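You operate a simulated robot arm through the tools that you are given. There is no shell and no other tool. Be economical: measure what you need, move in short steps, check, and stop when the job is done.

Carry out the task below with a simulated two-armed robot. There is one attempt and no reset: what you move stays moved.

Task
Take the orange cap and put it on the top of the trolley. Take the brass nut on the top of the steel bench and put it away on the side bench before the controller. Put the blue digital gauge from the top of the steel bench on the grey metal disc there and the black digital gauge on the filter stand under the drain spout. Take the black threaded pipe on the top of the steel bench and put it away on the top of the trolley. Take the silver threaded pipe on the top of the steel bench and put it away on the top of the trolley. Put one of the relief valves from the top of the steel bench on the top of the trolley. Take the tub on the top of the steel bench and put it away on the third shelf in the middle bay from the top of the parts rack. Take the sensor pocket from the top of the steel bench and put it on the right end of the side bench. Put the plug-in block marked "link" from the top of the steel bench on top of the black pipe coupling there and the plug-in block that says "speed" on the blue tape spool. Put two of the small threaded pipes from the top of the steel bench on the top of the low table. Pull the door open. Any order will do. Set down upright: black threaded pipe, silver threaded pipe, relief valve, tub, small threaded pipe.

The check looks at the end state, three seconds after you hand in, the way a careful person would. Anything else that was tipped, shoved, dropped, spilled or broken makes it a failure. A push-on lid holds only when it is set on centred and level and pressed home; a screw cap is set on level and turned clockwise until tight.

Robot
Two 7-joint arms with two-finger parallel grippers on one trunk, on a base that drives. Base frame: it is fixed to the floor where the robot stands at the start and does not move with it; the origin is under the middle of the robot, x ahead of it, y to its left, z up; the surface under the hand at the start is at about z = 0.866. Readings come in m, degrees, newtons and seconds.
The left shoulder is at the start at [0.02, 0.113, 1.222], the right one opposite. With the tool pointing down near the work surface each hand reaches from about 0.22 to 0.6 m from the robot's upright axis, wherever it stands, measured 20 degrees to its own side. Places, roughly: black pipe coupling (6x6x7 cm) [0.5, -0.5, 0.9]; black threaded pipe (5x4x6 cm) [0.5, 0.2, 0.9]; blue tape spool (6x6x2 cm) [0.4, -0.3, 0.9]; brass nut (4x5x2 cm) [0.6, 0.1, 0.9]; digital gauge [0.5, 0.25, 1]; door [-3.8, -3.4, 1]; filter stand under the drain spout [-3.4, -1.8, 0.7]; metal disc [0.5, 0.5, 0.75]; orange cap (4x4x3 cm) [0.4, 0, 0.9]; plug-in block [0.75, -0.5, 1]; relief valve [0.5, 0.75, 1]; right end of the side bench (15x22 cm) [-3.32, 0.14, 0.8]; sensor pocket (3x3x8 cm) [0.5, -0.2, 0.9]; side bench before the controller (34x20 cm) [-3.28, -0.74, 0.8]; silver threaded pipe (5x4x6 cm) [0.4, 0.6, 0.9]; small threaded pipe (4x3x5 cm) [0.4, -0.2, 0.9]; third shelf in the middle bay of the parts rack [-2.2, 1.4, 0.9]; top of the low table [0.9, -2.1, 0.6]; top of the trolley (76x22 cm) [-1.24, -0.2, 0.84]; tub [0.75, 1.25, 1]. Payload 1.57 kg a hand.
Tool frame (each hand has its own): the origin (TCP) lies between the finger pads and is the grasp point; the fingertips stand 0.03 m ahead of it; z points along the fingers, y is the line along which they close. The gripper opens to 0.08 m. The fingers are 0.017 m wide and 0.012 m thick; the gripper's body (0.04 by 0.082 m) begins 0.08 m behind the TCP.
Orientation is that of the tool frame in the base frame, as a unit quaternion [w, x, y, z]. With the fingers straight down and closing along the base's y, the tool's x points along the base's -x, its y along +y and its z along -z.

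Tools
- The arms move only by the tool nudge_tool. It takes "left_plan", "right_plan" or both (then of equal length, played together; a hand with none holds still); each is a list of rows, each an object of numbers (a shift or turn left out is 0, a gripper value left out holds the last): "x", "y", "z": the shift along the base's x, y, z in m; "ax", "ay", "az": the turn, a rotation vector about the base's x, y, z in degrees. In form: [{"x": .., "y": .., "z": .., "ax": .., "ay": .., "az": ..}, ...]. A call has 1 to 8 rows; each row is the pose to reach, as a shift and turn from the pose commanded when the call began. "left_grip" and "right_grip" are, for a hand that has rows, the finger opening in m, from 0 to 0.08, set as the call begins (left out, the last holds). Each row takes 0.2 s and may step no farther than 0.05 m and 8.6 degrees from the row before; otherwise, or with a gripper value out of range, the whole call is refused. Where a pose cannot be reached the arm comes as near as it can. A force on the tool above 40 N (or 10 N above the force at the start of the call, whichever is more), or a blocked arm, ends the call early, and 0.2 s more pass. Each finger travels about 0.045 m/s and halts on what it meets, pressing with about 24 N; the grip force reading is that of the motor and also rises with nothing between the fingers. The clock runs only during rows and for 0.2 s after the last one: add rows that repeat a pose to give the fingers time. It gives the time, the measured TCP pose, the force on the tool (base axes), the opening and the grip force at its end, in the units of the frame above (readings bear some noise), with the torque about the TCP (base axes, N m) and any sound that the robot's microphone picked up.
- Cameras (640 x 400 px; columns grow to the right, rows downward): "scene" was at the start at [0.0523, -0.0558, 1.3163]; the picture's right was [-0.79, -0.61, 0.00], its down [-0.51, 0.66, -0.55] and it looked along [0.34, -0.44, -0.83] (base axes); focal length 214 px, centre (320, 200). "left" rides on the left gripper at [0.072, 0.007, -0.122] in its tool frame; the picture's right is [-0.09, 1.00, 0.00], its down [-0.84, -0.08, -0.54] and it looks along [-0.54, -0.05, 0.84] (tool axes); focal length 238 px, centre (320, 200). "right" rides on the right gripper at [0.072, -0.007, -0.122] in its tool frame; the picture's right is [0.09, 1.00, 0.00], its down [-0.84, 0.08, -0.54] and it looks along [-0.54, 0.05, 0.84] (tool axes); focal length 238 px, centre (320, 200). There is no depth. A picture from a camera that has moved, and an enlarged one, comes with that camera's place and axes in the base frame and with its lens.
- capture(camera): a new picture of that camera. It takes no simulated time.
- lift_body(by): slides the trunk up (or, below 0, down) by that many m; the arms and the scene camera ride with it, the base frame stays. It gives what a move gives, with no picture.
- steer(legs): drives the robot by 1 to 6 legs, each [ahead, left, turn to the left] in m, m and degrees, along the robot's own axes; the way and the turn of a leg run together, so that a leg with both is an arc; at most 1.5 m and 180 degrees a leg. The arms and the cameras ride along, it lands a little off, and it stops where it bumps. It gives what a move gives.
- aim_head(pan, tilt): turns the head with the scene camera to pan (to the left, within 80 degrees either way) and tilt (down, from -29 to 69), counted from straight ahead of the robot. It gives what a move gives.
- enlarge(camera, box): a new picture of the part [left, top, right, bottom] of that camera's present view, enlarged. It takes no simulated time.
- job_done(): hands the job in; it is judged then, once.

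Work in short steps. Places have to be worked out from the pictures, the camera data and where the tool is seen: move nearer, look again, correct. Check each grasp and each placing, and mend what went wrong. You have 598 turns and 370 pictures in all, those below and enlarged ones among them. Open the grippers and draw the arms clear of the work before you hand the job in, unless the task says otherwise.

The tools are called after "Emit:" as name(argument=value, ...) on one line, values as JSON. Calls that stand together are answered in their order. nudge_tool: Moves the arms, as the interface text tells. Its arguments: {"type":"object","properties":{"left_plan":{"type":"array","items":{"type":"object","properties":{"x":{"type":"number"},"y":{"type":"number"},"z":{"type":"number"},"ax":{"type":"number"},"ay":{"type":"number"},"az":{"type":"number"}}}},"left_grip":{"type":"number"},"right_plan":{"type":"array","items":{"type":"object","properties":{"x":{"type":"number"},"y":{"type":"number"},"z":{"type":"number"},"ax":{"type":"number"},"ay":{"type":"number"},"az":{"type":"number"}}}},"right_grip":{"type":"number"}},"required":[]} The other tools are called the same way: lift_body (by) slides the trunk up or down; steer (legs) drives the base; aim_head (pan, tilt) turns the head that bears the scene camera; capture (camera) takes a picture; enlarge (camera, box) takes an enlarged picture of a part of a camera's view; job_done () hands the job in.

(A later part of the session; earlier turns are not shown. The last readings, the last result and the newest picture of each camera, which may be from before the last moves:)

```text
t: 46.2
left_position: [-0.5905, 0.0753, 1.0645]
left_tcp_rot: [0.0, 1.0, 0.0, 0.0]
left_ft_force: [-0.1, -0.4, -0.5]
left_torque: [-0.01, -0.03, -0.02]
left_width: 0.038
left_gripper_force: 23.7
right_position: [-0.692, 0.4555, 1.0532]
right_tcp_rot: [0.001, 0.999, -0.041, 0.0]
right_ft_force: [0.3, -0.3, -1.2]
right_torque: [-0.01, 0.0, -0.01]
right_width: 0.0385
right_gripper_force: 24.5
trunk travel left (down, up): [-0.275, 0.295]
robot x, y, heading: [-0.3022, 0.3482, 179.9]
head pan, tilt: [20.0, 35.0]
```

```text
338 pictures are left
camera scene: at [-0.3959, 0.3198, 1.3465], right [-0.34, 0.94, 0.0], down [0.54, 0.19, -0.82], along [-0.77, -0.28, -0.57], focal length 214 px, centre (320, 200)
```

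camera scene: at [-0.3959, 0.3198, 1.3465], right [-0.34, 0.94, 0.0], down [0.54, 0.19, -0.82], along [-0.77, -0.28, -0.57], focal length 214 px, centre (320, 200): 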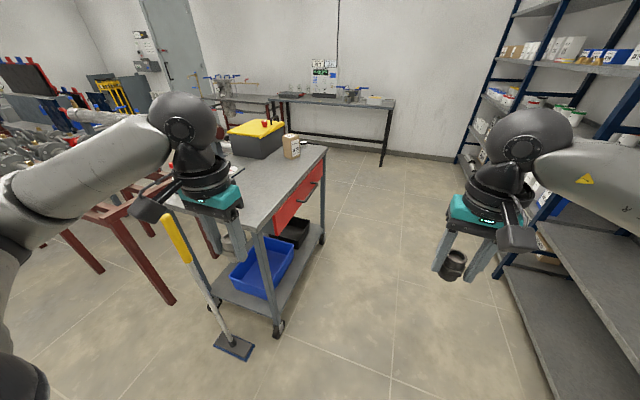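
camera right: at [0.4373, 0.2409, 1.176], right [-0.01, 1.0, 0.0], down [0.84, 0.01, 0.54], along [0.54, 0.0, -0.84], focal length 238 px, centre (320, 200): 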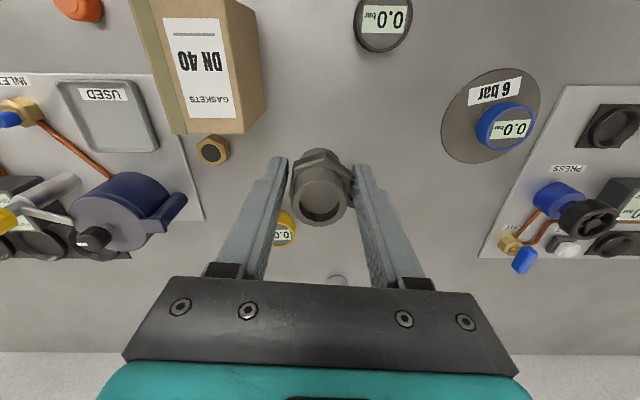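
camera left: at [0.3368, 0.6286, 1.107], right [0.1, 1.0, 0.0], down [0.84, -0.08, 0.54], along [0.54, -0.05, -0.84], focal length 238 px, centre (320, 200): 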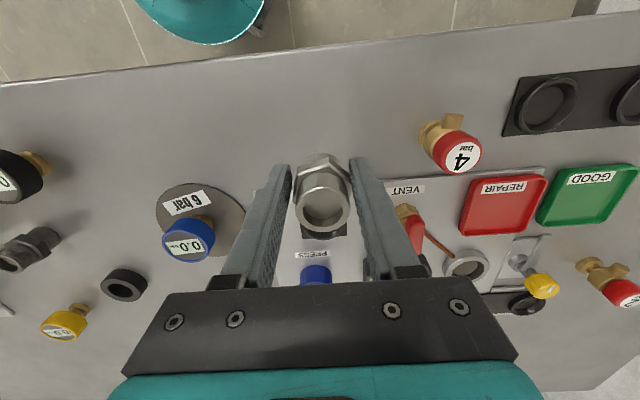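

The right opening shrank a bit; check the black pipe's hold before driving.

Emit:
capture(camera="right")

Emit:
capture(camera="left")

```text
337 pictures are left
camera right: at [-0.6205, 0.4552, 1.1756], right [0.01, -1.0, 0.0], down [-0.84, -0.01, 0.54], along [-0.54, -0.01, -0.84], focal length 238 px, centre (320, 200)
```

right: 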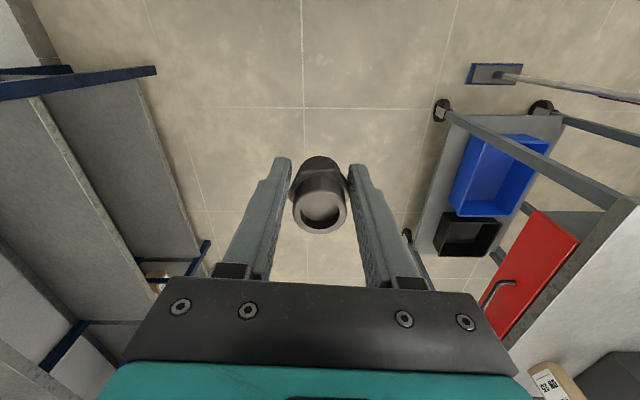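

```text
336 pictures are left
camera left: at [-0.5186, 0.0691, 1.1866], right [-0.09, -1.0, 0.0], down [-0.84, 0.08, 0.54], along [-0.54, 0.05, -0.84], focal length 238 px, centre (320, 200)
```

left: 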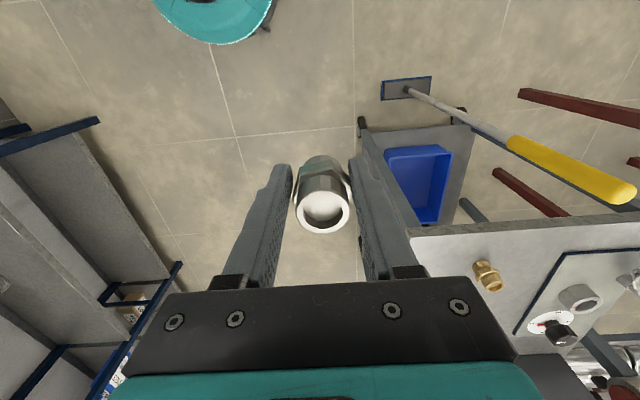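

Both still held though slightly pitched; pressing on the surface will level them. Turn to face −y and strafe to stand beside the trolley.

Emit:
steer(legs=[[0, 0, 90], [0, -0.5, 0]])

Emit:
aim_head(pan=-20, tilt=40)

Emit:
capture(camera="scene")

```text
t: 52.9
left_position: [-0.5244, 0.0618, 1.0645]
left_tcp_rot: [0.0, 0.705, 0.709, -0.001]
left_ft_force: [-1.0, -0.3, -1.2]
left_torque: [0.05, 0.01, 0.0]
left_width: 0.0379
left_gripper_force: 23.9
right_position: [-0.9042, -0.0426, 1.053]
right_tcp_rot: [-0.001, 0.733, 0.68, -0.001]
right_ft_force: [0.1, -0.1, -0.8]
right_torque: [-0.02, -0.01, 0.0]
right_width: 0.0381
right_gripper_force: 23.8
trunk travel left (down, up): [-0.275, 0.295]
robot x, y, heading: [-0.7985, 0.3472, -89.9]
head pan, tilt: [20.0, 35.0]
```

```text
t: 54.0
left_position: [-0.5245, 0.0632, 1.0648]
left_tcp_rot: [0.001, 0.705, 0.709, 0.0]
left_ft_force: [-0.3, 0.7, -0.7]
left_torque: [0.01, 0.01, 0.02]
left_width: 0.038
left_gripper_force: 24.0
right_position: [-0.9036, -0.0426, 1.0524]
right_tcp_rot: [0.0, 0.733, 0.681, 0.0]
right_ft_force: [0.1, 0.0, 0.0]
right_torque: [0.04, 0.01, 0.0]
right_width: 0.038
right_gripper_force: 24.0
trunk travel left (down, up): [-0.275, 0.295]
robot x, y, heading: [-0.795, 0.3492, -89.5]
head pan, tilt: [-20.0, 40.0]
```

```text
335 pictures are left
camera scene: at [-0.8289, 0.2578, 1.3389], right [-0.94, 0.34, 0.0], down [0.22, 0.6, -0.77], along [-0.26, -0.72, -0.64], focal length 214 px, centre (320, 200)
```

scene: 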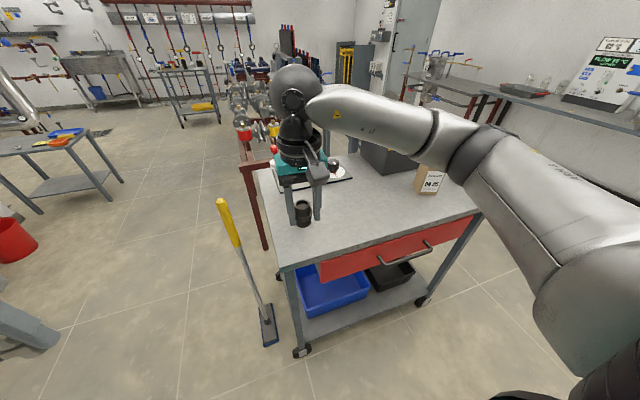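

Continue strafing 0.35 along the trolley and look at its top.

Emit:
steer(legs=[[0, -0.37, 0]])

Emit:
aim_head(pan=0, tilt=48)

Emit:
capture(camera="scene")

Emit:
capture(camera="left")

Emit:
capture(camera="right")

```text
t: 56.4
left_position: [-0.8907, 0.0604, 1.0653]
left_tcp_rot: [0.0, 0.706, 0.708, 0.0]
left_ft_force: [0.0, 0.8, -0.1]
left_torque: [0.04, 0.0, 0.0]
left_width: 0.0379
left_gripper_force: 24.2
right_position: [-1.2691, -0.0432, 1.0534]
right_tcp_rot: [0.001, 0.733, 0.68, -0.001]
right_ft_force: [-0.4, 0.1, -1.4]
right_torque: [0.02, 0.01, 0.01]
right_width: 0.0381
right_gripper_force: 23.7
trunk travel left (down, up): [-0.275, 0.295]
robot x, y, heading: [-1.1638, 0.3478, -90.0]
head pan, tilt: [-20.0, 40.0]
```

```text
t: 57.2
left_position: [-0.891, 0.0594, 1.0642]
left_tcp_rot: [0.0, 0.707, 0.708, 0.001]
left_ft_force: [-0.3, 1.4, -1.7]
left_torque: [-0.02, 0.02, 0.02]
left_width: 0.0378
left_gripper_force: 24.1
right_position: [-1.2683, -0.0424, 1.0536]
right_tcp_rot: [0.001, 0.734, 0.679, 0.0]
right_ft_force: [0.5, 0.4, -0.3]
right_torque: [-0.03, -0.01, -0.04]
right_width: 0.0379
right_gripper_force: 24.0
trunk travel left (down, up): [-0.275, 0.295]
robot x, y, heading: [-1.1649, 0.3477, -89.7]
head pan, tilt: [0.0, 48.0]
```

```text
334 pictures are left
camera scene: at [-1.1651, 0.2581, 1.3275], right [-1.0, 0.0, 0.0], down [0.0, 0.74, -0.67], along [0.0, -0.67, -0.74], focal length 214 px, centre (320, 200)
```

scene: 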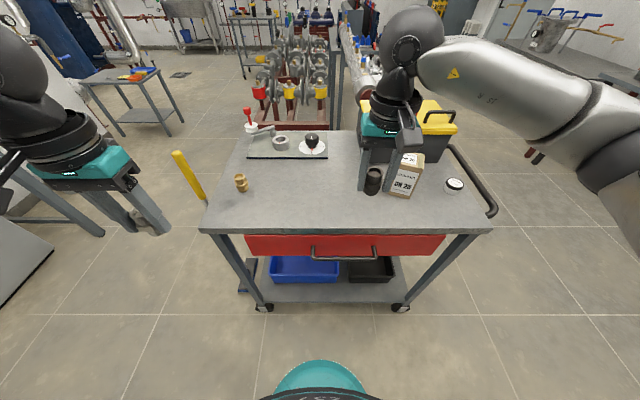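

```text
333 pictures are left
camera left: at [-0.8839, 0.1317, 1.1865], right [1.0, -0.09, 0.0], down [-0.08, -0.84, 0.54], along [-0.05, -0.54, -0.84], focal length 238 px, centre (320, 200)
```

left: 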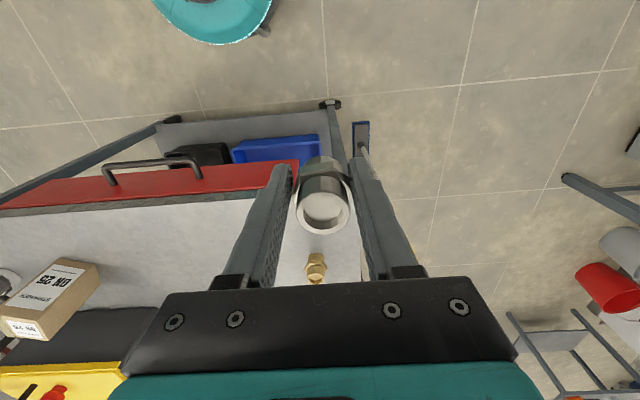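

```text
332 pictures are left
camera right: at [-1.2702, 0.0281, 1.1755], right [1.0, 0.02, 0.0], down [0.01, -0.84, 0.54], along [0.01, -0.54, -0.84], focal length 238 px, centre (320, 200)
```

right: 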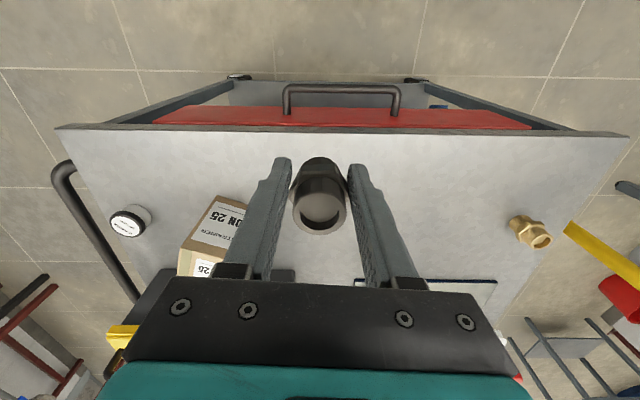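

Trolley top is clear between the brass fitting (x≈-0.91) and the box (x≈-1.37). I'll move both hands over: black to (-1.265,-0.19), silver to (-1.04,-0.18), lowering to ~0.92.

Emit:
nudge_tool(left_plan=[{"x": -0.02, "y": -0.04}, {"x": -0.045, "y": -0.08}, {"x": -0.07, "y": -0.12}, {"x": -0.095, "y": -0.16}, {"x": -0.12, "y": -0.2}, {"x": -0.15, "y": -0.235}, {"x": -0.15, "y": -0.24, "z": -0.04}, {"x": -0.15, "y": -0.24, "z": -0.085}], right_plan=[{"y": -0.025}, {"x": 0.0, "y": -0.05}, {"x": 0.004, "y": -0.075}, {"x": 0.004, "y": -0.1}, {"x": 0.004, "y": -0.125}, {"x": 0.004, "y": -0.147}, {"x": 0.004, "y": -0.147, "z": -0.045}, {"x": 0.004, "y": -0.147, "z": -0.09}])

Emit:
nudge_tool(left_plan=[{"z": -0.04}, {"z": -0.06}], right_plan=[{"z": -0.03}, {"z": -0.05}])

Emit:
enlarge(camera="scene", box=[220, 110, 420, 235])

```text
t: 59.0
left_position: [-1.0405, -0.1783, 0.9802]
left_tcp_rot: [0.0, 0.706, 0.708, -0.001]
left_ft_force: [-0.1, 0.3, -1.4]
left_torque: [0.03, 0.0, -0.04]
left_width: 0.0378
left_gripper_force: 24.0
right_position: [-1.2655, -0.1912, 0.9619]
right_tcp_rot: [0.0, 0.734, 0.679, 0.001]
right_ft_force: [0.2, 0.3, 0.1]
right_torque: [0.03, 0.03, 0.01]
right_width: 0.0379
right_gripper_force: 24.2
trunk travel left (down, up): [-0.275, 0.295]
robot x, y, heading: [-1.1647, 0.3454, -89.8]
head pan, tilt: [0.0, 48.0]
```

```text
t: 59.6
left_position: [-1.0402, -0.1808, 0.9194]
left_tcp_rot: [-0.001, 0.707, 0.707, 0.001]
left_ft_force: [-0.2, -0.2, -2.3]
left_torque: [0.02, 0.03, 0.01]
left_width: 0.0375
left_gripper_force: 24.0
right_position: [-1.2648, -0.1913, 0.9131]
right_tcp_rot: [0.0, 0.733, 0.68, 0.0]
right_ft_force: [0.3, -0.1, -1.0]
right_torque: [0.06, 0.02, -0.01]
right_width: 0.0378
right_gripper_force: 23.9
trunk travel left (down, up): [-0.275, 0.295]
robot x, y, heading: [-1.1626, 0.35, -89.8]
head pan, tilt: [0.0, 48.0]
```

```text
3.20 times, centred on (320, 172) of scene
camera zoom: at [-1.165, 0.2579, 1.3275], right [-1.0, 0.0, 0.0], down [0.0, 0.74, -0.67], along [0.0, -0.67, -0.74], focal length 686 px, centre (320, 288)
```

zoom: 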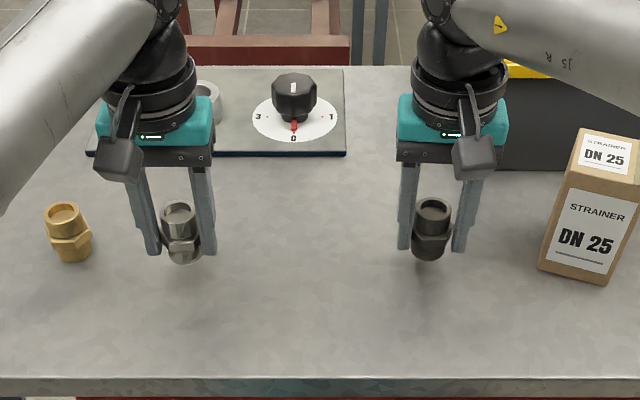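

Lower both gently toward contact.

Emit:
nudge_tool(left_plan=[{"z": -0.025}, {"z": -0.033}, {"z": -0.037}, {"z": -0.04}], right_plan=[{"z": -0.02}, {"z": -0.027}, {"z": -0.031}, {"z": -0.034}])

```text
t: 60.6
left_position: [-1.0404, -0.1793, 0.8833]
left_tcp_rot: [0.002, 0.706, 0.708, -0.003]
left_ft_force: [-0.2, -2.9, 19.4]
left_torque: [-0.17, 0.04, 0.01]
left_width: 0.0375
left_gripper_force: 23.7
right_position: [-1.2638, -0.1889, 0.8818]
right_tcp_rot: [0.002, 0.733, 0.68, -0.001]
right_ft_force: [0.7, 0.8, 20.6]
right_torque: [-0.22, 0.0, 0.07]
right_width: 0.0372
right_gripper_force: 23.5
trunk travel left (down, up): [-0.275, 0.295]
robot x, y, heading: [-1.161, 0.3483, -89.9]
head pan, tilt: [0.0, 48.0]
```

Firm contact on both. Open slowly and check.

Emit:
nudge_tool(left_grip=0.08, right_grip=0.08, left_plan=[{}, {}, {}, {}, {}], right_plan=[{}, {}, {}, {}, {}])

Emit:
enlarge(camera="scene", box=[220, 110, 420, 235])

```text
t: 61.8
left_position: [-1.0388, -0.1775, 0.8801]
left_tcp_rot: [0.0, 0.706, 0.708, 0.0]
left_ft_force: [-1.2, -0.5, 0.1]
left_torque: [0.02, -0.01, -0.01]
left_width: 0.0802
left_gripper_force: 0.1
right_position: [-1.2619, -0.1895, 0.8813]
right_tcp_rot: [0.002, 0.733, 0.681, 0.002]
right_ft_force: [0.5, 2.8, 15.4]
right_torque: [0.18, 0.67, 0.02]
right_width: 0.0796
right_gripper_force: 0.2
trunk travel left (down, up): [-0.275, 0.295]
robot x, y, heading: [-1.1661, 0.345, -89.8]
head pan, tilt: [0.0, 48.0]
```

```text
3.20 times, centred on (320, 172) of scene
camera zoom: at [-1.1644, 0.2597, 1.3276], right [-1.0, 0.0, 0.0], down [0.0, 0.74, -0.67], along [0.0, -0.67, -0.74], focal length 686 px, centre (320, 288)
```

zoom: 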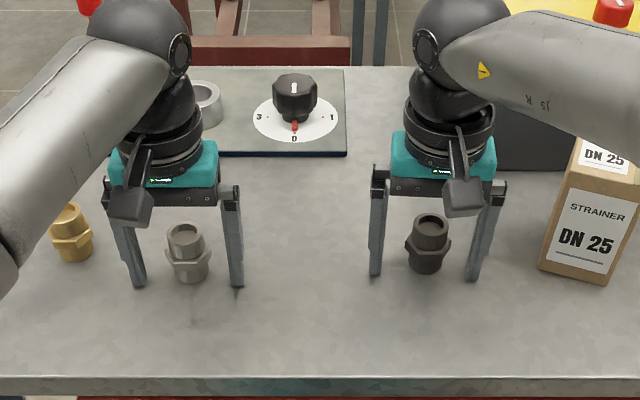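

Both stand free between the fingers. The right reads some contact force; lift both straight up.

Emit:
nudge_tool(left_plan=[{"z": 0.02}, {"z": 0.06}, {"z": 0.11}, {"z": 0.16}], right_plan=[{"z": 0.02}, {"z": 0.06}, {"z": 0.11}, {"z": 0.16}])

Emit:
enlarge(camera="scene", box=[220, 110, 420, 235])

```text
t: 62.8
left_position: [-1.0386, -0.1789, 1.0416]
left_tcp_rot: [0.0, 0.707, 0.707, 0.0]
left_ft_force: [0.3, 0.7, 0.3]
left_torque: [-0.02, -0.01, -0.02]
left_width: 0.08
left_gripper_force: 0.0
right_position: [-1.2666, -0.1873, 1.037]
right_tcp_rot: [0.0, 0.734, 0.679, 0.0]
right_ft_force: [0.2, 0.1, 0.8]
right_torque: [-0.03, 0.0, -0.03]
right_width: 0.0801
right_gripper_force: 0.1
trunk travel left (down, up): [-0.275, 0.295]
robot x, y, heading: [-1.1622, 0.349, -89.8]
head pan, tilt: [0.0, 48.0]
```

```text
3.20 times, centred on (320, 172) of scene
camera zoom: at [-1.1647, 0.2588, 1.3275], right [-1.0, 0.0, 0.0], down [0.0, 0.74, -0.67], along [0.0, -0.67, -0.74], focal length 686 px, centre (320, 288)
```

zoom: 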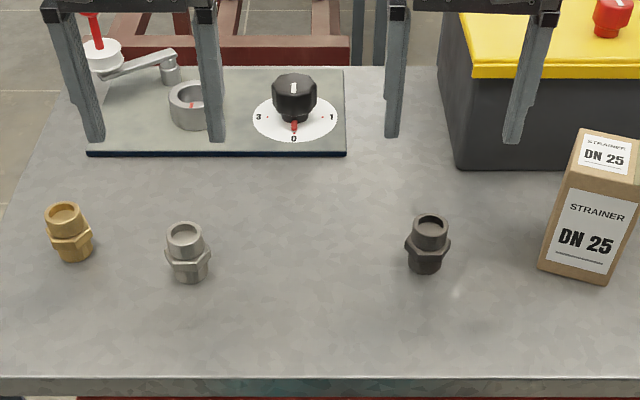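

Both pipes stand upright. Retract hands and drive back to the bench, stopping between relief valve and orange cap.

Emit:
nudge_tool(left_plan=[{"y": 0.05}, {"x": 0.02, "y": 0.1}, {"x": 0.04, "y": 0.15}, {"x": 0.06, "y": 0.2}, {"x": 0.08, "y": 0.24, "z": 0.03}], right_plan=[{"y": 0.05}, {"y": 0.1}, {"y": 0.15}, {"y": 0.2}, {"y": 0.24, "z": 0.03}])

Emit:
steer(legs=[[0, 0.87, 0], [0, 0, 90], [0.4, 0.05, 0]])

Emit:
aim_head(pan=0, tilt=48)

Emit:
capture(camera="scene")

```text
refused: row 2 steps farther than a row can; nothing moved
```

```text
t: 73.2
left_position: [0.6293, 0.4899, 1.041]
left_tcp_rot: [-0.002, 0.017, 1.0, 0.0]
left_ft_force: [-0.1, 0.5, -0.8]
left_torque: [0.0, 0.01, 0.03]
left_width: 0.0799
left_gripper_force: 0.1
right_position: [0.6306, 0.2638, 1.0374]
right_tcp_rot: [-0.001, 0.057, 0.998, 0.001]
right_ft_force: [0.4, 0.5, -0.5]
right_torque: [0.01, 0.0, 0.04]
right_width: 0.08
right_gripper_force: 0.1
trunk travel left (down, up): [-0.275, 0.295]
robot x, y, heading: [0.0964, 0.3834, -2.3]
head pan, tilt: [0.0, 48.0]
```

```text
t: 73.8
left_position: [0.6298, 0.4889, 1.0417]
left_tcp_rot: [0.0, 0.017, 1.0, 0.0]
left_ft_force: [0.0, 0.6, -0.4]
left_torque: [-0.03, -0.01, -0.02]
left_width: 0.08
left_gripper_force: 0.1
right_position: [0.6299, 0.2629, 1.0372]
right_tcp_rot: [0.0, 0.057, 0.998, 0.0]
right_ft_force: [-0.1, 0.0, 0.1]
right_torque: [0.0, -0.02, -0.03]
right_width: 0.0798
right_gripper_force: 0.2
trunk travel left (down, up): [-0.275, 0.295]
robot x, y, heading: [0.0995, 0.3829, -2.1]
head pan, tilt: [0.0, 48.0]
```

```text
328 pictures are left
camera scene: at [0.1862, 0.3804, 1.3275], right [-0.03, -1.0, 0.0], down [-0.74, 0.03, -0.67], along [0.67, -0.02, -0.74], focal length 214 px, centre (320, 200)
```

scene: 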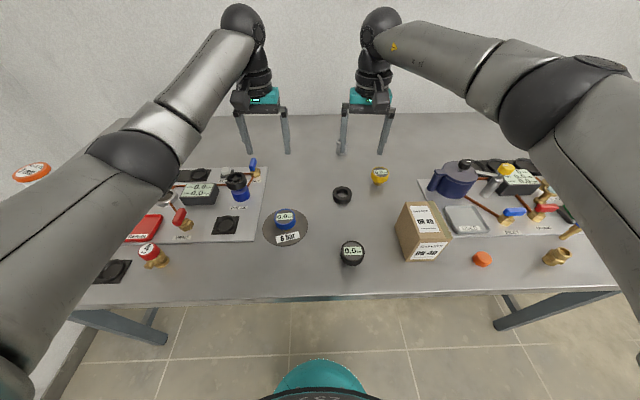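

The nudge was refused (step too long) before the drive, so arms were extended during driving; no bump reported, but I'll check the broom later. Fix heading, then move hands toward valve and cap.

Emit:
steer(legs=[[0, 0, 2.2]])

Emit:
nudge_tool(left_plan=[{"x": -0.03, "y": 0.03, "z": 0.02}, {"x": -0.06, "y": 0.06, "z": 0.03}, {"x": -0.09, "y": 0.09, "z": 0.03}, {"x": -0.12, "y": 0.12, "z": 0.03}, {"x": -0.15, "y": 0.15, "z": 0.03}, {"x": -0.18, "y": 0.18, "z": 0.03}, {"x": -0.2, "y": 0.21, "z": 0.03}, {"x": -0.21, "y": 0.235, "z": 0.03}], right_plan=[{"x": -0.025, "y": -0.035, "z": 0.02}, {"x": -0.05, "y": -0.07, "z": 0.04}, {"x": -0.08, "y": -0.105, "z": 0.045}, {"x": -0.11, "y": -0.14, "z": 0.045}, {"x": -0.14, "y": -0.175, "z": 0.045}, {"x": -0.17, "y": -0.21, "z": 0.045}, {"x": -0.2, "y": -0.235, "z": 0.045}, {"x": -0.23, "y": -0.255, "z": 0.03}])

Emit:
capture(camera="left")

Emit:
capture(camera="right")

```text
t: 74.6
left_position: [0.6255, 0.5092, 1.0402]
left_tcp_rot: [0.0, -0.002, 1.0, -0.001]
left_ft_force: [-0.3, -0.3, 1.0]
left_torque: [-0.01, 0.0, 0.02]
left_width: 0.0799
left_gripper_force: 0.0
right_position: [0.6355, 0.2832, 1.0364]
right_tcp_rot: [0.0, 0.037, 0.999, 0.0]
right_ft_force: [0.6, 0.9, 0.0]
right_torque: [0.0, 0.01, 0.01]
right_width: 0.08
right_gripper_force: 0.0
trunk travel left (down, up): [-0.275, 0.295]
robot x, y, heading: [0.099, 0.3857, 0.0]
head pan, tilt: [0.0, 48.0]
```

```text
t: 76.4
left_position: [0.4143, 0.7434, 1.0718]
left_tcp_rot: [0.0, -0.002, 1.0, 0.0]
left_ft_force: [-0.3, 0.5, 0.2]
left_torque: [-0.02, 0.02, -0.02]
left_width: 0.08
left_gripper_force: 0.1
right_position: [0.401, 0.0301, 1.0672]
right_tcp_rot: [0.0, 0.037, 0.999, 0.0]
right_ft_force: [0.2, -0.6, -0.6]
right_torque: [-0.03, 0.0, -0.02]
right_width: 0.0798
right_gripper_force: 0.1
trunk travel left (down, up): [-0.275, 0.295]
robot x, y, heading: [0.0963, 0.3819, 0.0]
head pan, tilt: [0.0, 48.0]
```

```text
327 pictures are left
camera left: at [0.3418, 0.7495, 1.1938], right [0.09, 1.0, 0.0], down [0.84, -0.07, 0.54], along [0.54, -0.05, -0.84], focal length 238 px, centre (320, 200)
```

left: 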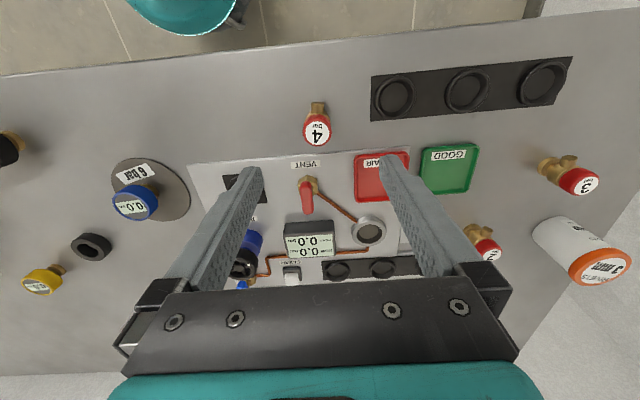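

```text
326 pictures are left
camera right: at [0.3283, 0.0272, 1.1888], right [-0.02, 1.0, 0.0], down [0.84, 0.02, 0.54], along [0.54, 0.01, -0.84], focal length 238 px, centre (320, 200)
```

right: 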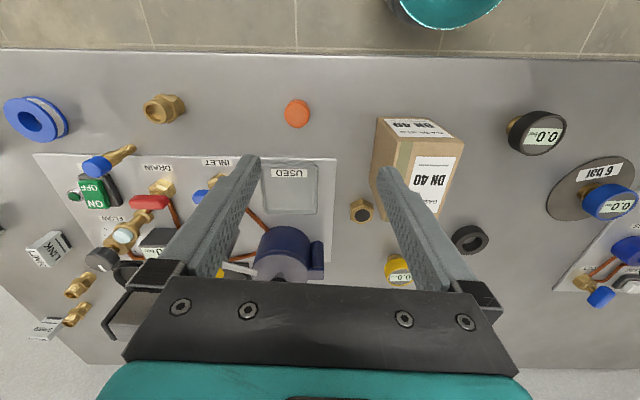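

Zoom in on the relief valve and the cap.

Emit:
enlarge(camera="left", box=[265, 85, 375, 155])

Emit:
enlarge(camera="scene", box=[60, 190, 220, 290])

```text
5.71 times, centred on (320, 120) of left
camera zoom: at [0.3418, 0.7495, 1.1938], right [0.09, 1.0, 0.0], down [0.84, -0.07, 0.54], along [0.54, -0.05, -0.84], focal length 1362 px, centre (320, 657)
```

zoom: 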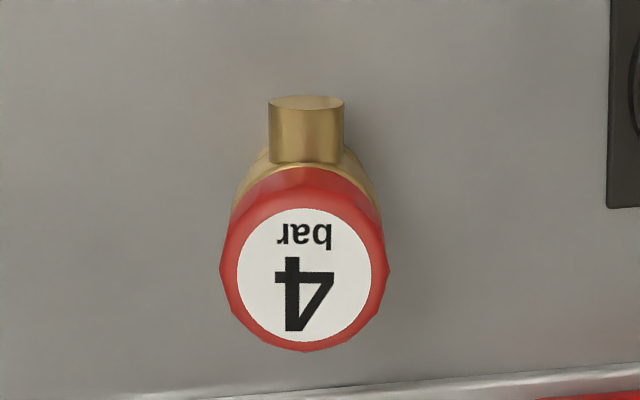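

```text
4.00 times, centred on (140, 240) of scene
camera zoom: at [0.1853, 0.3838, 1.3276], right [0.0, -1.0, 0.0], down [-0.74, 0.0, -0.67], along [0.67, 0.0, -0.74], focal length 858 px, centre (1040, 40)
```

zoom: 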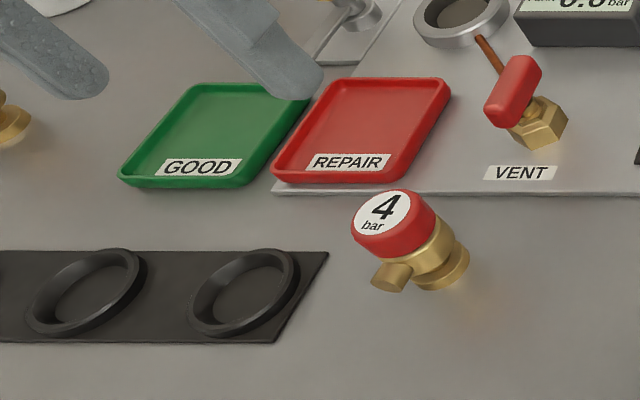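

Relief valve at ≈(0.427,0.739), cap at ≈(0.396,0.000). Descend both, then grip.

Emit:
nudge_tool(left_plan=[{"x": 0.013, "y": -0.003, "z": -0.04}, {"x": 0.013, "y": -0.003, "z": -0.085}, {"x": 0.013, "y": -0.003, "z": -0.13}], right_plan=[{"x": -0.005, "y": -0.03, "z": -0.03}, {"x": -0.005, "y": -0.03, "z": -0.075}, {"x": -0.005, "y": -0.03, "z": -0.12}])

Emit:
capture(camera="left")

Emit:
capture(camera="right")

```text
t: 77.2
left_position: [0.4282, 0.7444, 0.9415]
left_tcp_rot: [0.0, -0.003, 1.0, 0.0]
left_ft_force: [0.8, -0.2, -0.2]
left_torque: [0.01, 0.01, 0.0]
left_width: 0.0802
left_gripper_force: 0.1
right_position: [0.4014, -0.0019, 0.9453]
right_tcp_rot: [0.0, 0.037, 0.999, 0.0]
right_ft_force: [-0.3, -0.2, -0.3]
right_torque: [0.01, 0.0, -0.01]
right_width: 0.0801
right_gripper_force: 0.0
trunk travel left (down, up): [-0.275, 0.295]
robot x, y, heading: [0.1005, 0.385, 0.1]
head pan, tilt: [0.0, 48.0]
```

```text
323 pictures are left
camera left: at [0.3545, 0.7502, 1.0641], right [0.09, 1.0, 0.0], down [0.84, -0.07, 0.54], along [0.54, -0.05, -0.84], focal length 238 px, centre (320, 200)
```

left: 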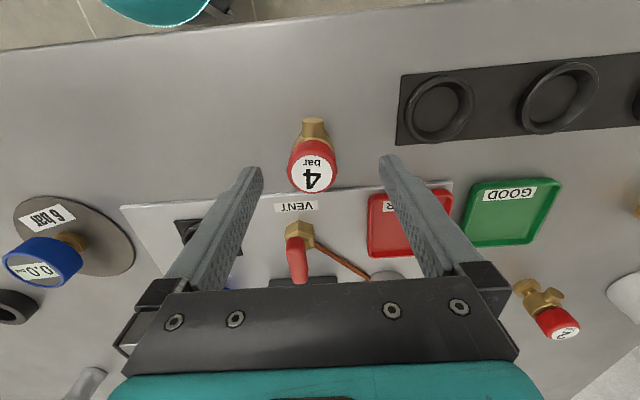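

```text
322 pictures are left
camera right: at [0.3277, -0.0033, 1.0673], right [-0.02, 1.0, 0.0], down [0.84, 0.01, 0.54], along [0.54, 0.01, -0.84], focal length 238 px, centre (320, 200)
```

right: 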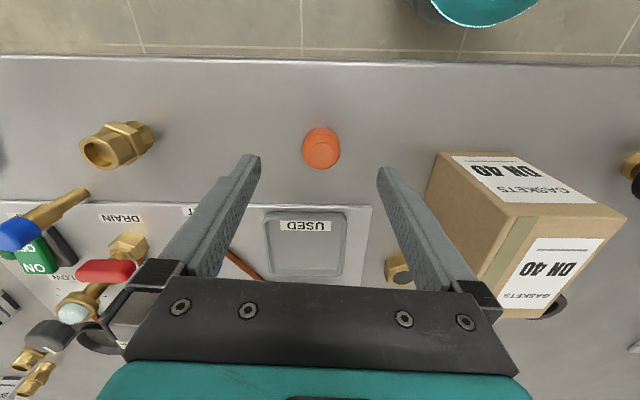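

Small corrections, final descent, and grip both.

Emit:
nudge_tool(left_plan=[{"x": 0.001, "y": -0.005, "z": -0.02}, {"x": 0.001, "y": -0.005, "z": -0.039}], right_plan=[{"x": -0.006, "y": 0.0, "z": -0.025}, {"x": -0.006, "y": 0.0, "z": -0.046}])

Emit:
nudge_tool(left_grip=0.01, right_grip=0.015, left_plan=[{}, {}, {}, {}, {}, {}, {"z": 0.04}, {"z": 0.08}], right_plan=[{}, {}, {}, {}, {}, {}, {"z": 0.04}, {"z": 0.08}])

Emit:
capture(camera="left")

Emit:
capture(camera="right")

```text
t: 77.8
left_position: [0.4274, 0.7386, 0.9025]
left_tcp_rot: [0.0, -0.002, 1.0, 0.0]
left_ft_force: [-0.2, -0.6, -0.1]
left_torque: [-0.03, -0.06, -0.01]
left_width: 0.0801
left_gripper_force: 0.1
right_position: [0.3927, -0.0019, 0.9003]
right_tcp_rot: [0.0, 0.036, 0.999, 0.0]
right_ft_force: [-0.1, 0.0, -1.1]
right_torque: [-0.01, -0.02, -0.04]
right_width: 0.0802
right_gripper_force: 0.0
trunk travel left (down, up): [-0.275, 0.295]
robot x, y, heading: [0.0993, 0.379, 0.0]
head pan, tilt: [0.0, 48.0]
```

```text
t: 79.6
left_position: [0.4281, 0.7384, 0.9841]
left_tcp_rot: [0.0, -0.002, 1.0, 0.0]
left_ft_force: [0.2, 0.8, -2.2]
left_torque: [-0.01, -0.01, 0.01]
left_width: 0.0332
left_gripper_force: 24.2
right_position: [0.3934, -0.003, 0.9819]
right_tcp_rot: [-0.001, 0.038, 0.999, 0.0]
right_ft_force: [-0.2, 0.1, -0.4]
right_torque: [-0.02, 0.03, -0.02]
right_width: 0.0291
right_gripper_force: 24.8
trunk travel left (down, up): [-0.275, 0.295]
robot x, y, heading: [0.098, 0.3807, 0.1]
head pan, tilt: [0.0, 48.0]
```

```text
321 pictures are left
camera left: at [0.3556, 0.7445, 1.106], right [0.09, 1.0, 0.0], down [0.84, -0.07, 0.54], along [0.54, -0.05, -0.84], focal length 238 px, centre (320, 200)
```

left: 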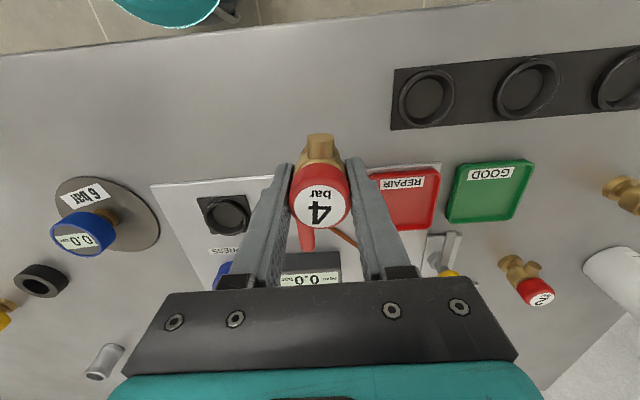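

```text
320 pictures are left
camera right: at [0.3204, -0.005, 1.1041], right [-0.02, 1.0, 0.0], down [0.84, 0.01, 0.54], along [0.54, 0.01, -0.84], focal length 238 px, centre (320, 200)
```

right: 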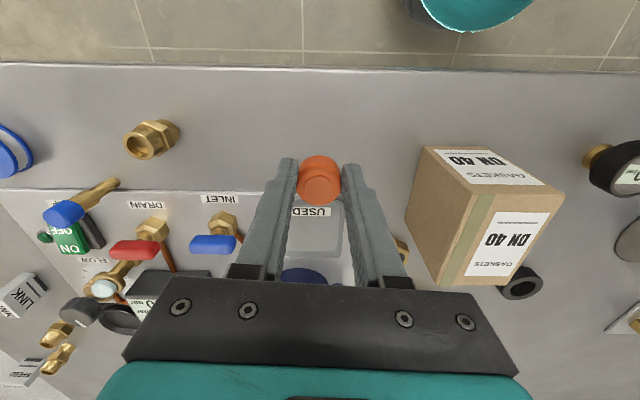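

Both held. Raise, back off, turn to −y and go part way; then look at broom and trolley.

Emit:
nudge_tool(left_plan=[{"z": 0.04}, {"z": 0.08}], right_plan=[{"z": 0.04}, {"z": 0.08}])

Emit:
steer(legs=[[-0.4, -0.03, 0], [0, 0, -90], [0, -0.4, 0]])

Emit:
aim_head(pan=-10, tilt=45)

Emit:
capture(camera="scene")

```text
t: 80.2
left_position: [0.4296, 0.7365, 1.0602]
left_tcp_rot: [-0.002, -0.002, 1.0, 0.0]
left_ft_force: [-0.1, -0.3, -2.8]
left_torque: [-0.05, -0.05, -0.01]
left_width: 0.033
left_gripper_force: 23.9
right_position: [0.3912, -0.0015, 1.0618]
right_tcp_rot: [-0.001, 0.038, 0.999, 0.0]
right_ft_force: [0.0, -0.8, -0.1]
right_torque: [0.01, -0.01, -0.03]
right_width: 0.0293
right_gripper_force: 23.9
trunk travel left (down, up): [-0.275, 0.295]
robot x, y, heading: [0.0958, 0.3803, 0.1]
head pan, tilt: [0.0, 48.0]
```

```text
t: 88.7
left_position: [-0.3627, 0.0178, 1.0587]
left_tcp_rot: [0.0, 0.708, 0.707, 0.001]
left_ft_force: [0.4, 0.7, -1.3]
left_torque: [-0.01, -0.01, -0.01]
left_width: 0.0332
left_gripper_force: 23.6
right_position: [-1.1016, 0.0608, 1.0604]
right_tcp_rot: [0.0, 0.735, 0.679, 0.001]
right_ft_force: [-0.1, 0.1, 0.4]
right_torque: [-0.02, 0.0, 0.01]
right_width: 0.0291
right_gripper_force: 24.1
trunk travel left (down, up): [-0.275, 0.295]
robot x, y, heading: [-0.7177, 0.3525, -89.8]
head pan, tilt: [0.0, 48.0]
```

```text
t: 89.4
left_position: [-0.3626, 0.0182, 1.0606]
left_tcp_rot: [0.0, 0.707, 0.707, 0.001]
left_ft_force: [-0.4, -0.1, -1.7]
left_torque: [0.01, -0.01, 0.02]
left_width: 0.0333
left_gripper_force: 23.7
right_position: [-1.1019, 0.0601, 1.0605]
right_tcp_rot: [0.0, 0.735, 0.678, 0.0]
right_ft_force: [-0.3, 0.1, -0.6]
right_torque: [0.01, 0.01, 0.0]
right_width: 0.0291
right_gripper_force: 24.0
trunk travel left (down, up): [-0.275, 0.295]
robot x, y, heading: [-0.7139, 0.3544, -90.3]
head pan, tilt: [-10.0, 45.0]
```

```text
319 pictures are left
camera scene: at [-0.7287, 0.2619, 1.3316], right [-0.98, 0.17, 0.0], down [0.12, 0.7, -0.71], along [-0.12, -0.7, -0.71], focal length 214 px, centre (320, 200)
```

scene: 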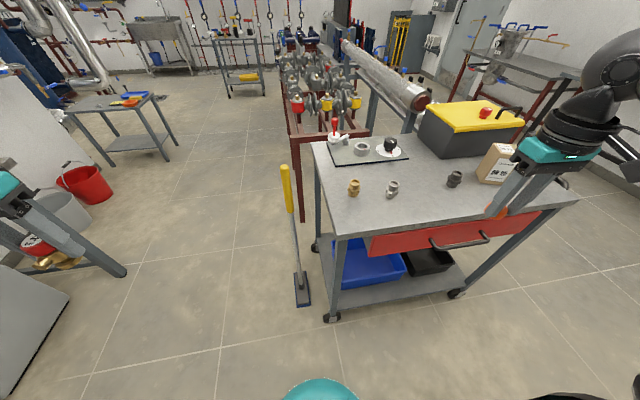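

Broom stands as before. Continue strafing 0.45 and 0.06 ahead, then place the relief valve.

Emit:
steer(legs=[[0, -0.45, 0], [0.05, 0, 0]])

Emit:
nudge_tool(left_plan=[{"x": -0.03, "y": 0.0}, {"x": -0.07, "y": 0.0}, {"x": -0.11, "y": 0.0}, {"x": -0.15, "y": 0.0}, {"x": -0.19, "y": -0.02}, {"x": -0.23, "y": -0.04}, {"x": -0.27, "y": -0.06}, {"x": -0.3, "y": -0.09}])

Emit:
capture(camera="scene")

```text
t: 92.7
left_position: [-0.8164, -0.0316, 1.0589]
left_tcp_rot: [-0.001, 0.708, 0.707, 0.0]
left_ft_force: [-0.5, -0.5, -2.0]
left_torque: [0.03, 0.0, 0.04]
left_width: 0.0331
left_gripper_force: 23.9
right_position: [-1.5561, 0.0119, 1.0616]
right_tcp_rot: [-0.001, 0.736, 0.678, 0.001]
right_ft_force: [-0.1, 0.7, -0.9]
right_torque: [0.01, 0.01, 0.04]
right_width: 0.0294
right_gripper_force: 23.6
trunk travel left (down, up): [-0.275, 0.295]
robot x, y, heading: [-1.1679, 0.3018, -90.2]
head pan, tilt: [-10.0, 45.0]
```

```text
t: 94.5
left_position: [-1.1195, -0.1234, 1.059]
left_tcp_rot: [0.0, 0.708, 0.707, 0.001]
left_ft_force: [0.2, -0.5, -1.4]
left_torque: [0.04, -0.05, 0.02]
left_width: 0.0331
left_gripper_force: 23.7
right_position: [-1.5566, 0.0136, 1.0609]
right_tcp_rot: [0.0, 0.735, 0.678, 0.001]
right_ft_force: [-0.1, 0.5, -0.2]
right_torque: [-0.01, -0.01, 0.01]
right_width: 0.029
right_gripper_force: 24.0
trunk travel left (down, up): [-0.275, 0.295]
robot x, y, heading: [-1.1683, 0.3096, -90.3]
head pan, tilt: [-10.0, 45.0]
```

```text
318 pictures are left
camera scene: at [-1.1839, 0.2128, 1.3316], right [-0.98, 0.18, 0.0], down [0.13, 0.7, -0.71], along [-0.12, -0.7, -0.71], focal length 214 px, centre (320, 200)
```

scene: 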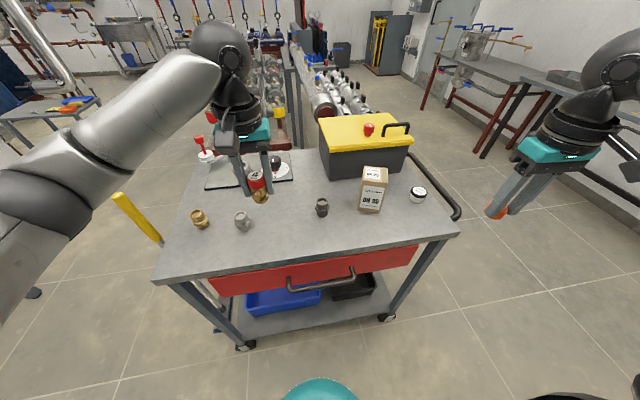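

Move to (-1.15, -0.235) and descend.

Emit:
nudge_tool(left_plan=[{"x": -0.02, "y": -0.04}, {"x": -0.031, "y": -0.08}, {"x": -0.031, "y": -0.112}, {"x": -0.031, "y": -0.112, "z": -0.04}, {"x": -0.031, "y": -0.112, "z": -0.08}, {"x": -0.031, "y": -0.112, "z": -0.12}, {"x": -0.031, "y": -0.112, "z": -0.15}, {"x": -0.031, "y": -0.112, "z": -0.165}])

Emit:
enlarge(camera="scene", box=[180, 130, 380, 255])

```text
t: 96.3
left_position: [-1.1477, -0.2334, 0.8929]
left_tcp_rot: [-0.001, 0.708, 0.706, 0.001]
left_ft_force: [-0.6, 0.2, -1.6]
left_torque: [0.05, -0.03, 0.0]
left_width: 0.0334
left_gripper_force: 24.2
right_position: [-1.557, 0.0126, 1.0613]
right_tcp_rot: [0.0, 0.736, 0.677, 0.0]
right_ft_force: [0.5, -0.7, 0.7]
right_torque: [0.04, 0.0, -0.01]
right_width: 0.0294
right_gripper_force: 24.2
trunk travel left (down, up): [-0.275, 0.295]
robot x, y, heading: [-1.1686, 0.3011, -90.3]
head pan, tilt: [-10.0, 45.0]
```

```text
3.20 times, centred on (280, 192) of scene
camera zoom: at [-1.1831, 0.2131, 1.3317], right [-0.98, 0.18, 0.0], down [0.12, 0.7, -0.71], along [-0.12, -0.7, -0.71], focal length 686 px, centre (448, 224)
```

zoom: 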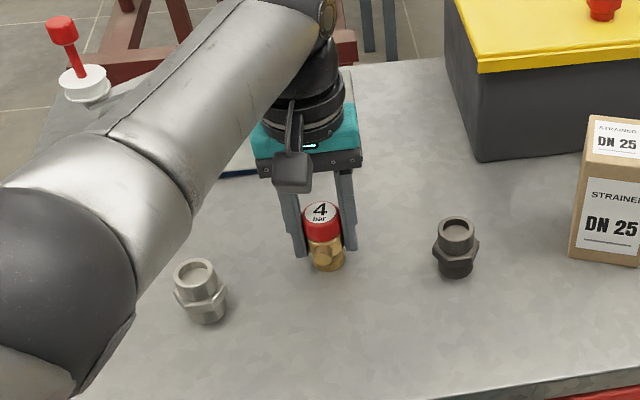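

Lower to contact.

Emit:
nudge_tool(left_plan=[{"z": -0.005}, {"z": -0.009}, {"z": -0.012}, {"z": -0.014}])

```text
t: 97.3
left_position: [-1.1489, -0.2328, 0.8827]
left_tcp_rot: [0.003, 0.708, 0.706, -0.003]
left_ft_force: [0.2, -1.8, 22.6]
left_torque: [-0.07, -0.02, 0.01]
left_width: 0.0337
left_gripper_force: 23.8
right_position: [-1.5562, 0.0147, 1.0609]
right_tcp_rot: [0.0, 0.736, 0.677, 0.0]
right_ft_force: [1.6, 0.5, -0.4]
right_torque: [0.0, 0.0, 0.01]
right_width: 0.0293
right_gripper_force: 24.2
trunk travel left (down, up): [-0.275, 0.295]
robot x, y, heading: [-1.1668, 0.2998, -90.3]
head pan, tilt: [-10.0, 45.0]
```

Contact. Ease up slightly, open, lift.

Emit:
nudge_tool(left_grip=0.08, left_plan=[{"z": 0.003}, {"z": 0.003}, {"z": 0.003}, {"z": 0.003}, {"z": 0.003}, {"z": 0.05}, {"z": 0.1}, {"z": 0.15}])

Emit:
enlarge(camera="scene", box=[180, 130, 380, 255])

```text
t: 99.1
left_position: [-1.1486, -0.2349, 1.0337]
left_tcp_rot: [-0.001, 0.708, 0.706, 0.001]
left_ft_force: [0.0, -0.3, 0.5]
left_torque: [0.02, -0.02, 0.01]
left_width: 0.0801
left_gripper_force: 0.0
right_position: [-1.5552, 0.0135, 1.0612]
right_tcp_rot: [0.0, 0.736, 0.677, 0.001]
right_ft_force: [-0.2, -0.6, -0.4]
right_torque: [-0.01, 0.01, 0.0]
right_width: 0.0293
right_gripper_force: 24.3
trunk travel left (down, up): [-0.275, 0.295]
robot x, y, heading: [-1.1717, 0.305, -89.8]
head pan, tilt: [-10.0, 45.0]
```

```text
3.20 times, centred on (280, 192) of scene
camera zoom: at [-1.1833, 0.2135, 1.3317], right [-0.98, 0.18, 0.0], down [0.12, 0.7, -0.71], along [-0.12, -0.7, -0.71], focal length 686 px, centre (448, 224)
```

zoom: 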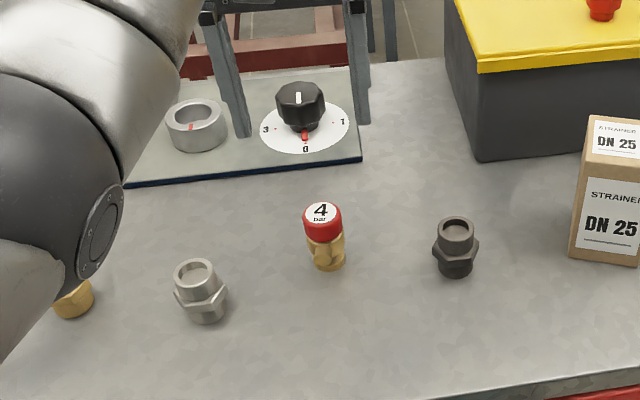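

Relief valve stands. Retract left while bringing right over toward (-1.16, -0.13).

Emit:
nudge_tool(left_plan=[{"x": 0.0, "y": 0.04, "z": 0.02}, {"x": 0.03, "y": 0.075, "z": 0.02}, {"x": 0.065, "y": 0.11, "z": 0.02}, {"x": 0.1, "y": 0.14, "z": 0.02}, {"x": 0.14, "y": 0.16, "z": 0.02}, {"x": 0.18, "y": 0.18, "z": 0.02}, {"x": 0.22, "y": 0.2, "z": 0.02}, {"x": 0.25, "y": 0.22, "z": 0.02}], right_plan=[{"x": 0.02, "y": 0.0}, {"x": 0.05, "y": 0.0}, {"x": 0.09, "y": 0.0}, {"x": 0.13, "y": 0.0}, {"x": 0.175, "y": 0.0}, {"x": 0.22, "y": -0.02}, {"x": 0.265, "y": -0.03}, {"x": 0.305, "y": -0.05}])

Emit:
nudge_tool(right_plan=[{"x": 0.035, "y": -0.03}, {"x": 0.07, "y": -0.06}, {"x": 0.092, "y": -0.095}, {"x": 0.092, "y": -0.095, "z": -0.045}, {"x": 0.092, "y": -0.095, "z": -0.09}, {"x": 0.092, "y": -0.095, "z": -0.13}, {"x": 0.092, "y": -0.095, "z": -0.16}])

Emit:
enlarge(camera="scene", box=[180, 130, 380, 255])

```text
t: 100.9
left_position: [-0.8988, -0.0117, 1.0516]
left_tcp_rot: [-0.001, 0.709, 0.706, 0.0]
left_ft_force: [0.9, -0.3, 0.4]
left_torque: [0.03, 0.0, -0.02]
left_width: 0.0801
left_gripper_force: 0.0
right_position: [-1.2503, -0.0364, 1.0606]
right_tcp_rot: [-0.001, 0.735, 0.678, 0.0]
right_ft_force: [-0.1, -0.4, 0.9]
right_torque: [-0.03, -0.01, -0.04]
right_width: 0.0292
right_gripper_force: 24.3
trunk travel left (down, up): [-0.275, 0.295]
robot x, y, heading: [-1.1701, 0.3065, -90.3]
head pan, tilt: [-10.0, 45.0]
```

```text
t: 102.5
left_position: [-0.8989, -0.0132, 1.052]
left_tcp_rot: [0.0, 0.707, 0.707, 0.001]
left_ft_force: [-0.2, 0.0, 0.0]
left_torque: [-0.01, -0.01, 0.03]
left_width: 0.0801
left_gripper_force: 0.1
right_position: [-1.1608, -0.1331, 0.9003]
right_tcp_rot: [0.0, 0.735, 0.678, 0.0]
right_ft_force: [-0.5, 0.0, 0.4]
right_torque: [0.03, -0.04, 0.0]
right_width: 0.0294
right_gripper_force: 24.2
trunk travel left (down, up): [-0.275, 0.295]
robot x, y, heading: [-1.1662, 0.2998, -90.1]
head pan, tilt: [-10.0, 45.0]
```

```text
3.20 times, centred on (280, 192) of scene
camera zoom: at [-1.1832, 0.2132, 1.3317], right [-0.98, 0.18, 0.0], down [0.12, 0.7, -0.71], along [-0.12, -0.7, -0.71], focal length 686 px, centre (448, 224)
```

zoom: 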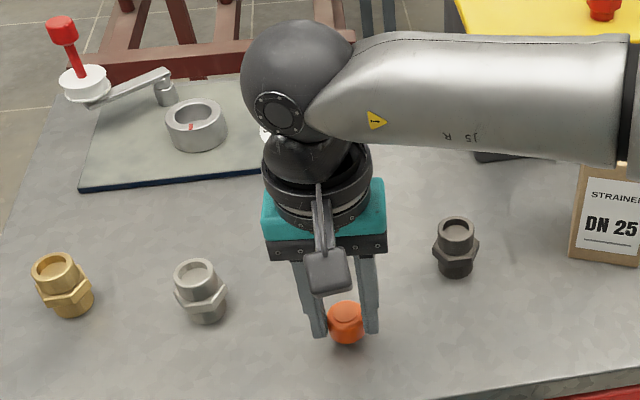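

Lower the cap to contact and release.

Emit:
nudge_tool(right_plan=[{"z": -0.012}, {"z": -0.018}, {"z": -0.02}, {"z": -0.0215}])

Emit:
nudge_tool(right_grip=0.08, right_plan=[{"z": 0.001}, {"z": 0.001}, {"z": 0.001}, {"z": 0.001}, {"z": 0.001}, {"z": 0.05}, {"z": 0.1}, {"z": 0.15}])

Emit:
nudge_tool(right_plan=[{"y": 0.045}, {"x": -0.02, "y": 0.085}, {"x": -0.05, "y": 0.12}, {"x": -0.08, "y": 0.14}])

Emit:
enlarge(camera="scene", box=[180, 130, 380, 255])

```text
t: 103.5
left_position: [-0.8991, -0.0116, 1.052]
left_tcp_rot: [0.001, 0.708, 0.707, 0.0]
left_ft_force: [-0.1, 0.2, 0.0]
left_torque: [0.0, -0.01, 0.04]
left_width: 0.0802
left_gripper_force: 0.1
right_position: [-1.1597, -0.1337, 0.8808]
right_tcp_rot: [0.002, 0.736, 0.677, -0.001]
right_ft_force: [-2.7, -4.1, 24.0]
right_torque: [-0.28, 0.14, -0.03]
right_width: 0.0302
right_gripper_force: 23.9
trunk travel left (down, up): [-0.275, 0.295]
robot x, y, heading: [-1.1671, 0.2998, -90.1]
head pan, tilt: [-10.0, 45.0]
```

```text
t: 105.3
left_position: [-0.8989, -0.0115, 1.052]
left_tcp_rot: [0.0, 0.707, 0.707, 0.0]
left_ft_force: [-0.2, 0.4, -0.7]
left_torque: [0.03, 0.0, 0.03]
left_width: 0.08
left_gripper_force: 0.0
right_position: [-1.1637, -0.1324, 1.0282]
right_tcp_rot: [0.0, 0.735, 0.678, 0.0]
right_ft_force: [-0.2, -0.2, -0.4]
right_torque: [-0.04, 0.01, 0.04]
right_width: 0.0801
right_gripper_force: 0.0
trunk travel left (down, up): [-0.275, 0.295]
robot x, y, heading: [-1.1659, 0.3044, -90.3]
head pan, tilt: [-10.0, 45.0]
```

```text
t: 106.3
left_position: [-0.8982, -0.0126, 1.0525]
left_tcp_rot: [0.0, 0.708, 0.706, -0.001]
left_ft_force: [-0.2, 0.5, 0.4]
left_torque: [-0.02, -0.01, -0.03]
left_width: 0.08
left_gripper_force: 0.2
right_position: [-1.2403, 0.0073, 1.0291]
right_tcp_rot: [0.0, 0.736, 0.677, 0.0]
right_ft_force: [0.7, 0.2, -0.5]
right_torque: [0.0, -0.01, 0.03]
right_width: 0.08
right_gripper_force: 0.0
trunk travel left (down, up): [-0.275, 0.295]
robot x, y, heading: [-1.1666, 0.3034, -90.3]
head pan, tilt: [-10.0, 45.0]
```

```text
3.20 times, centred on (280, 192) of scene
camera zoom: at [-1.1837, 0.2136, 1.3317], right [-0.98, 0.18, 0.0], down [0.13, 0.7, -0.71], along [-0.12, -0.7, -0.71], focal length 686 px, centre (448, 224)
```

zoom: 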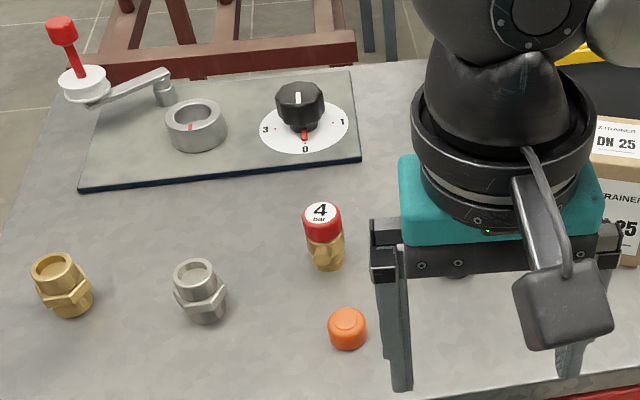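

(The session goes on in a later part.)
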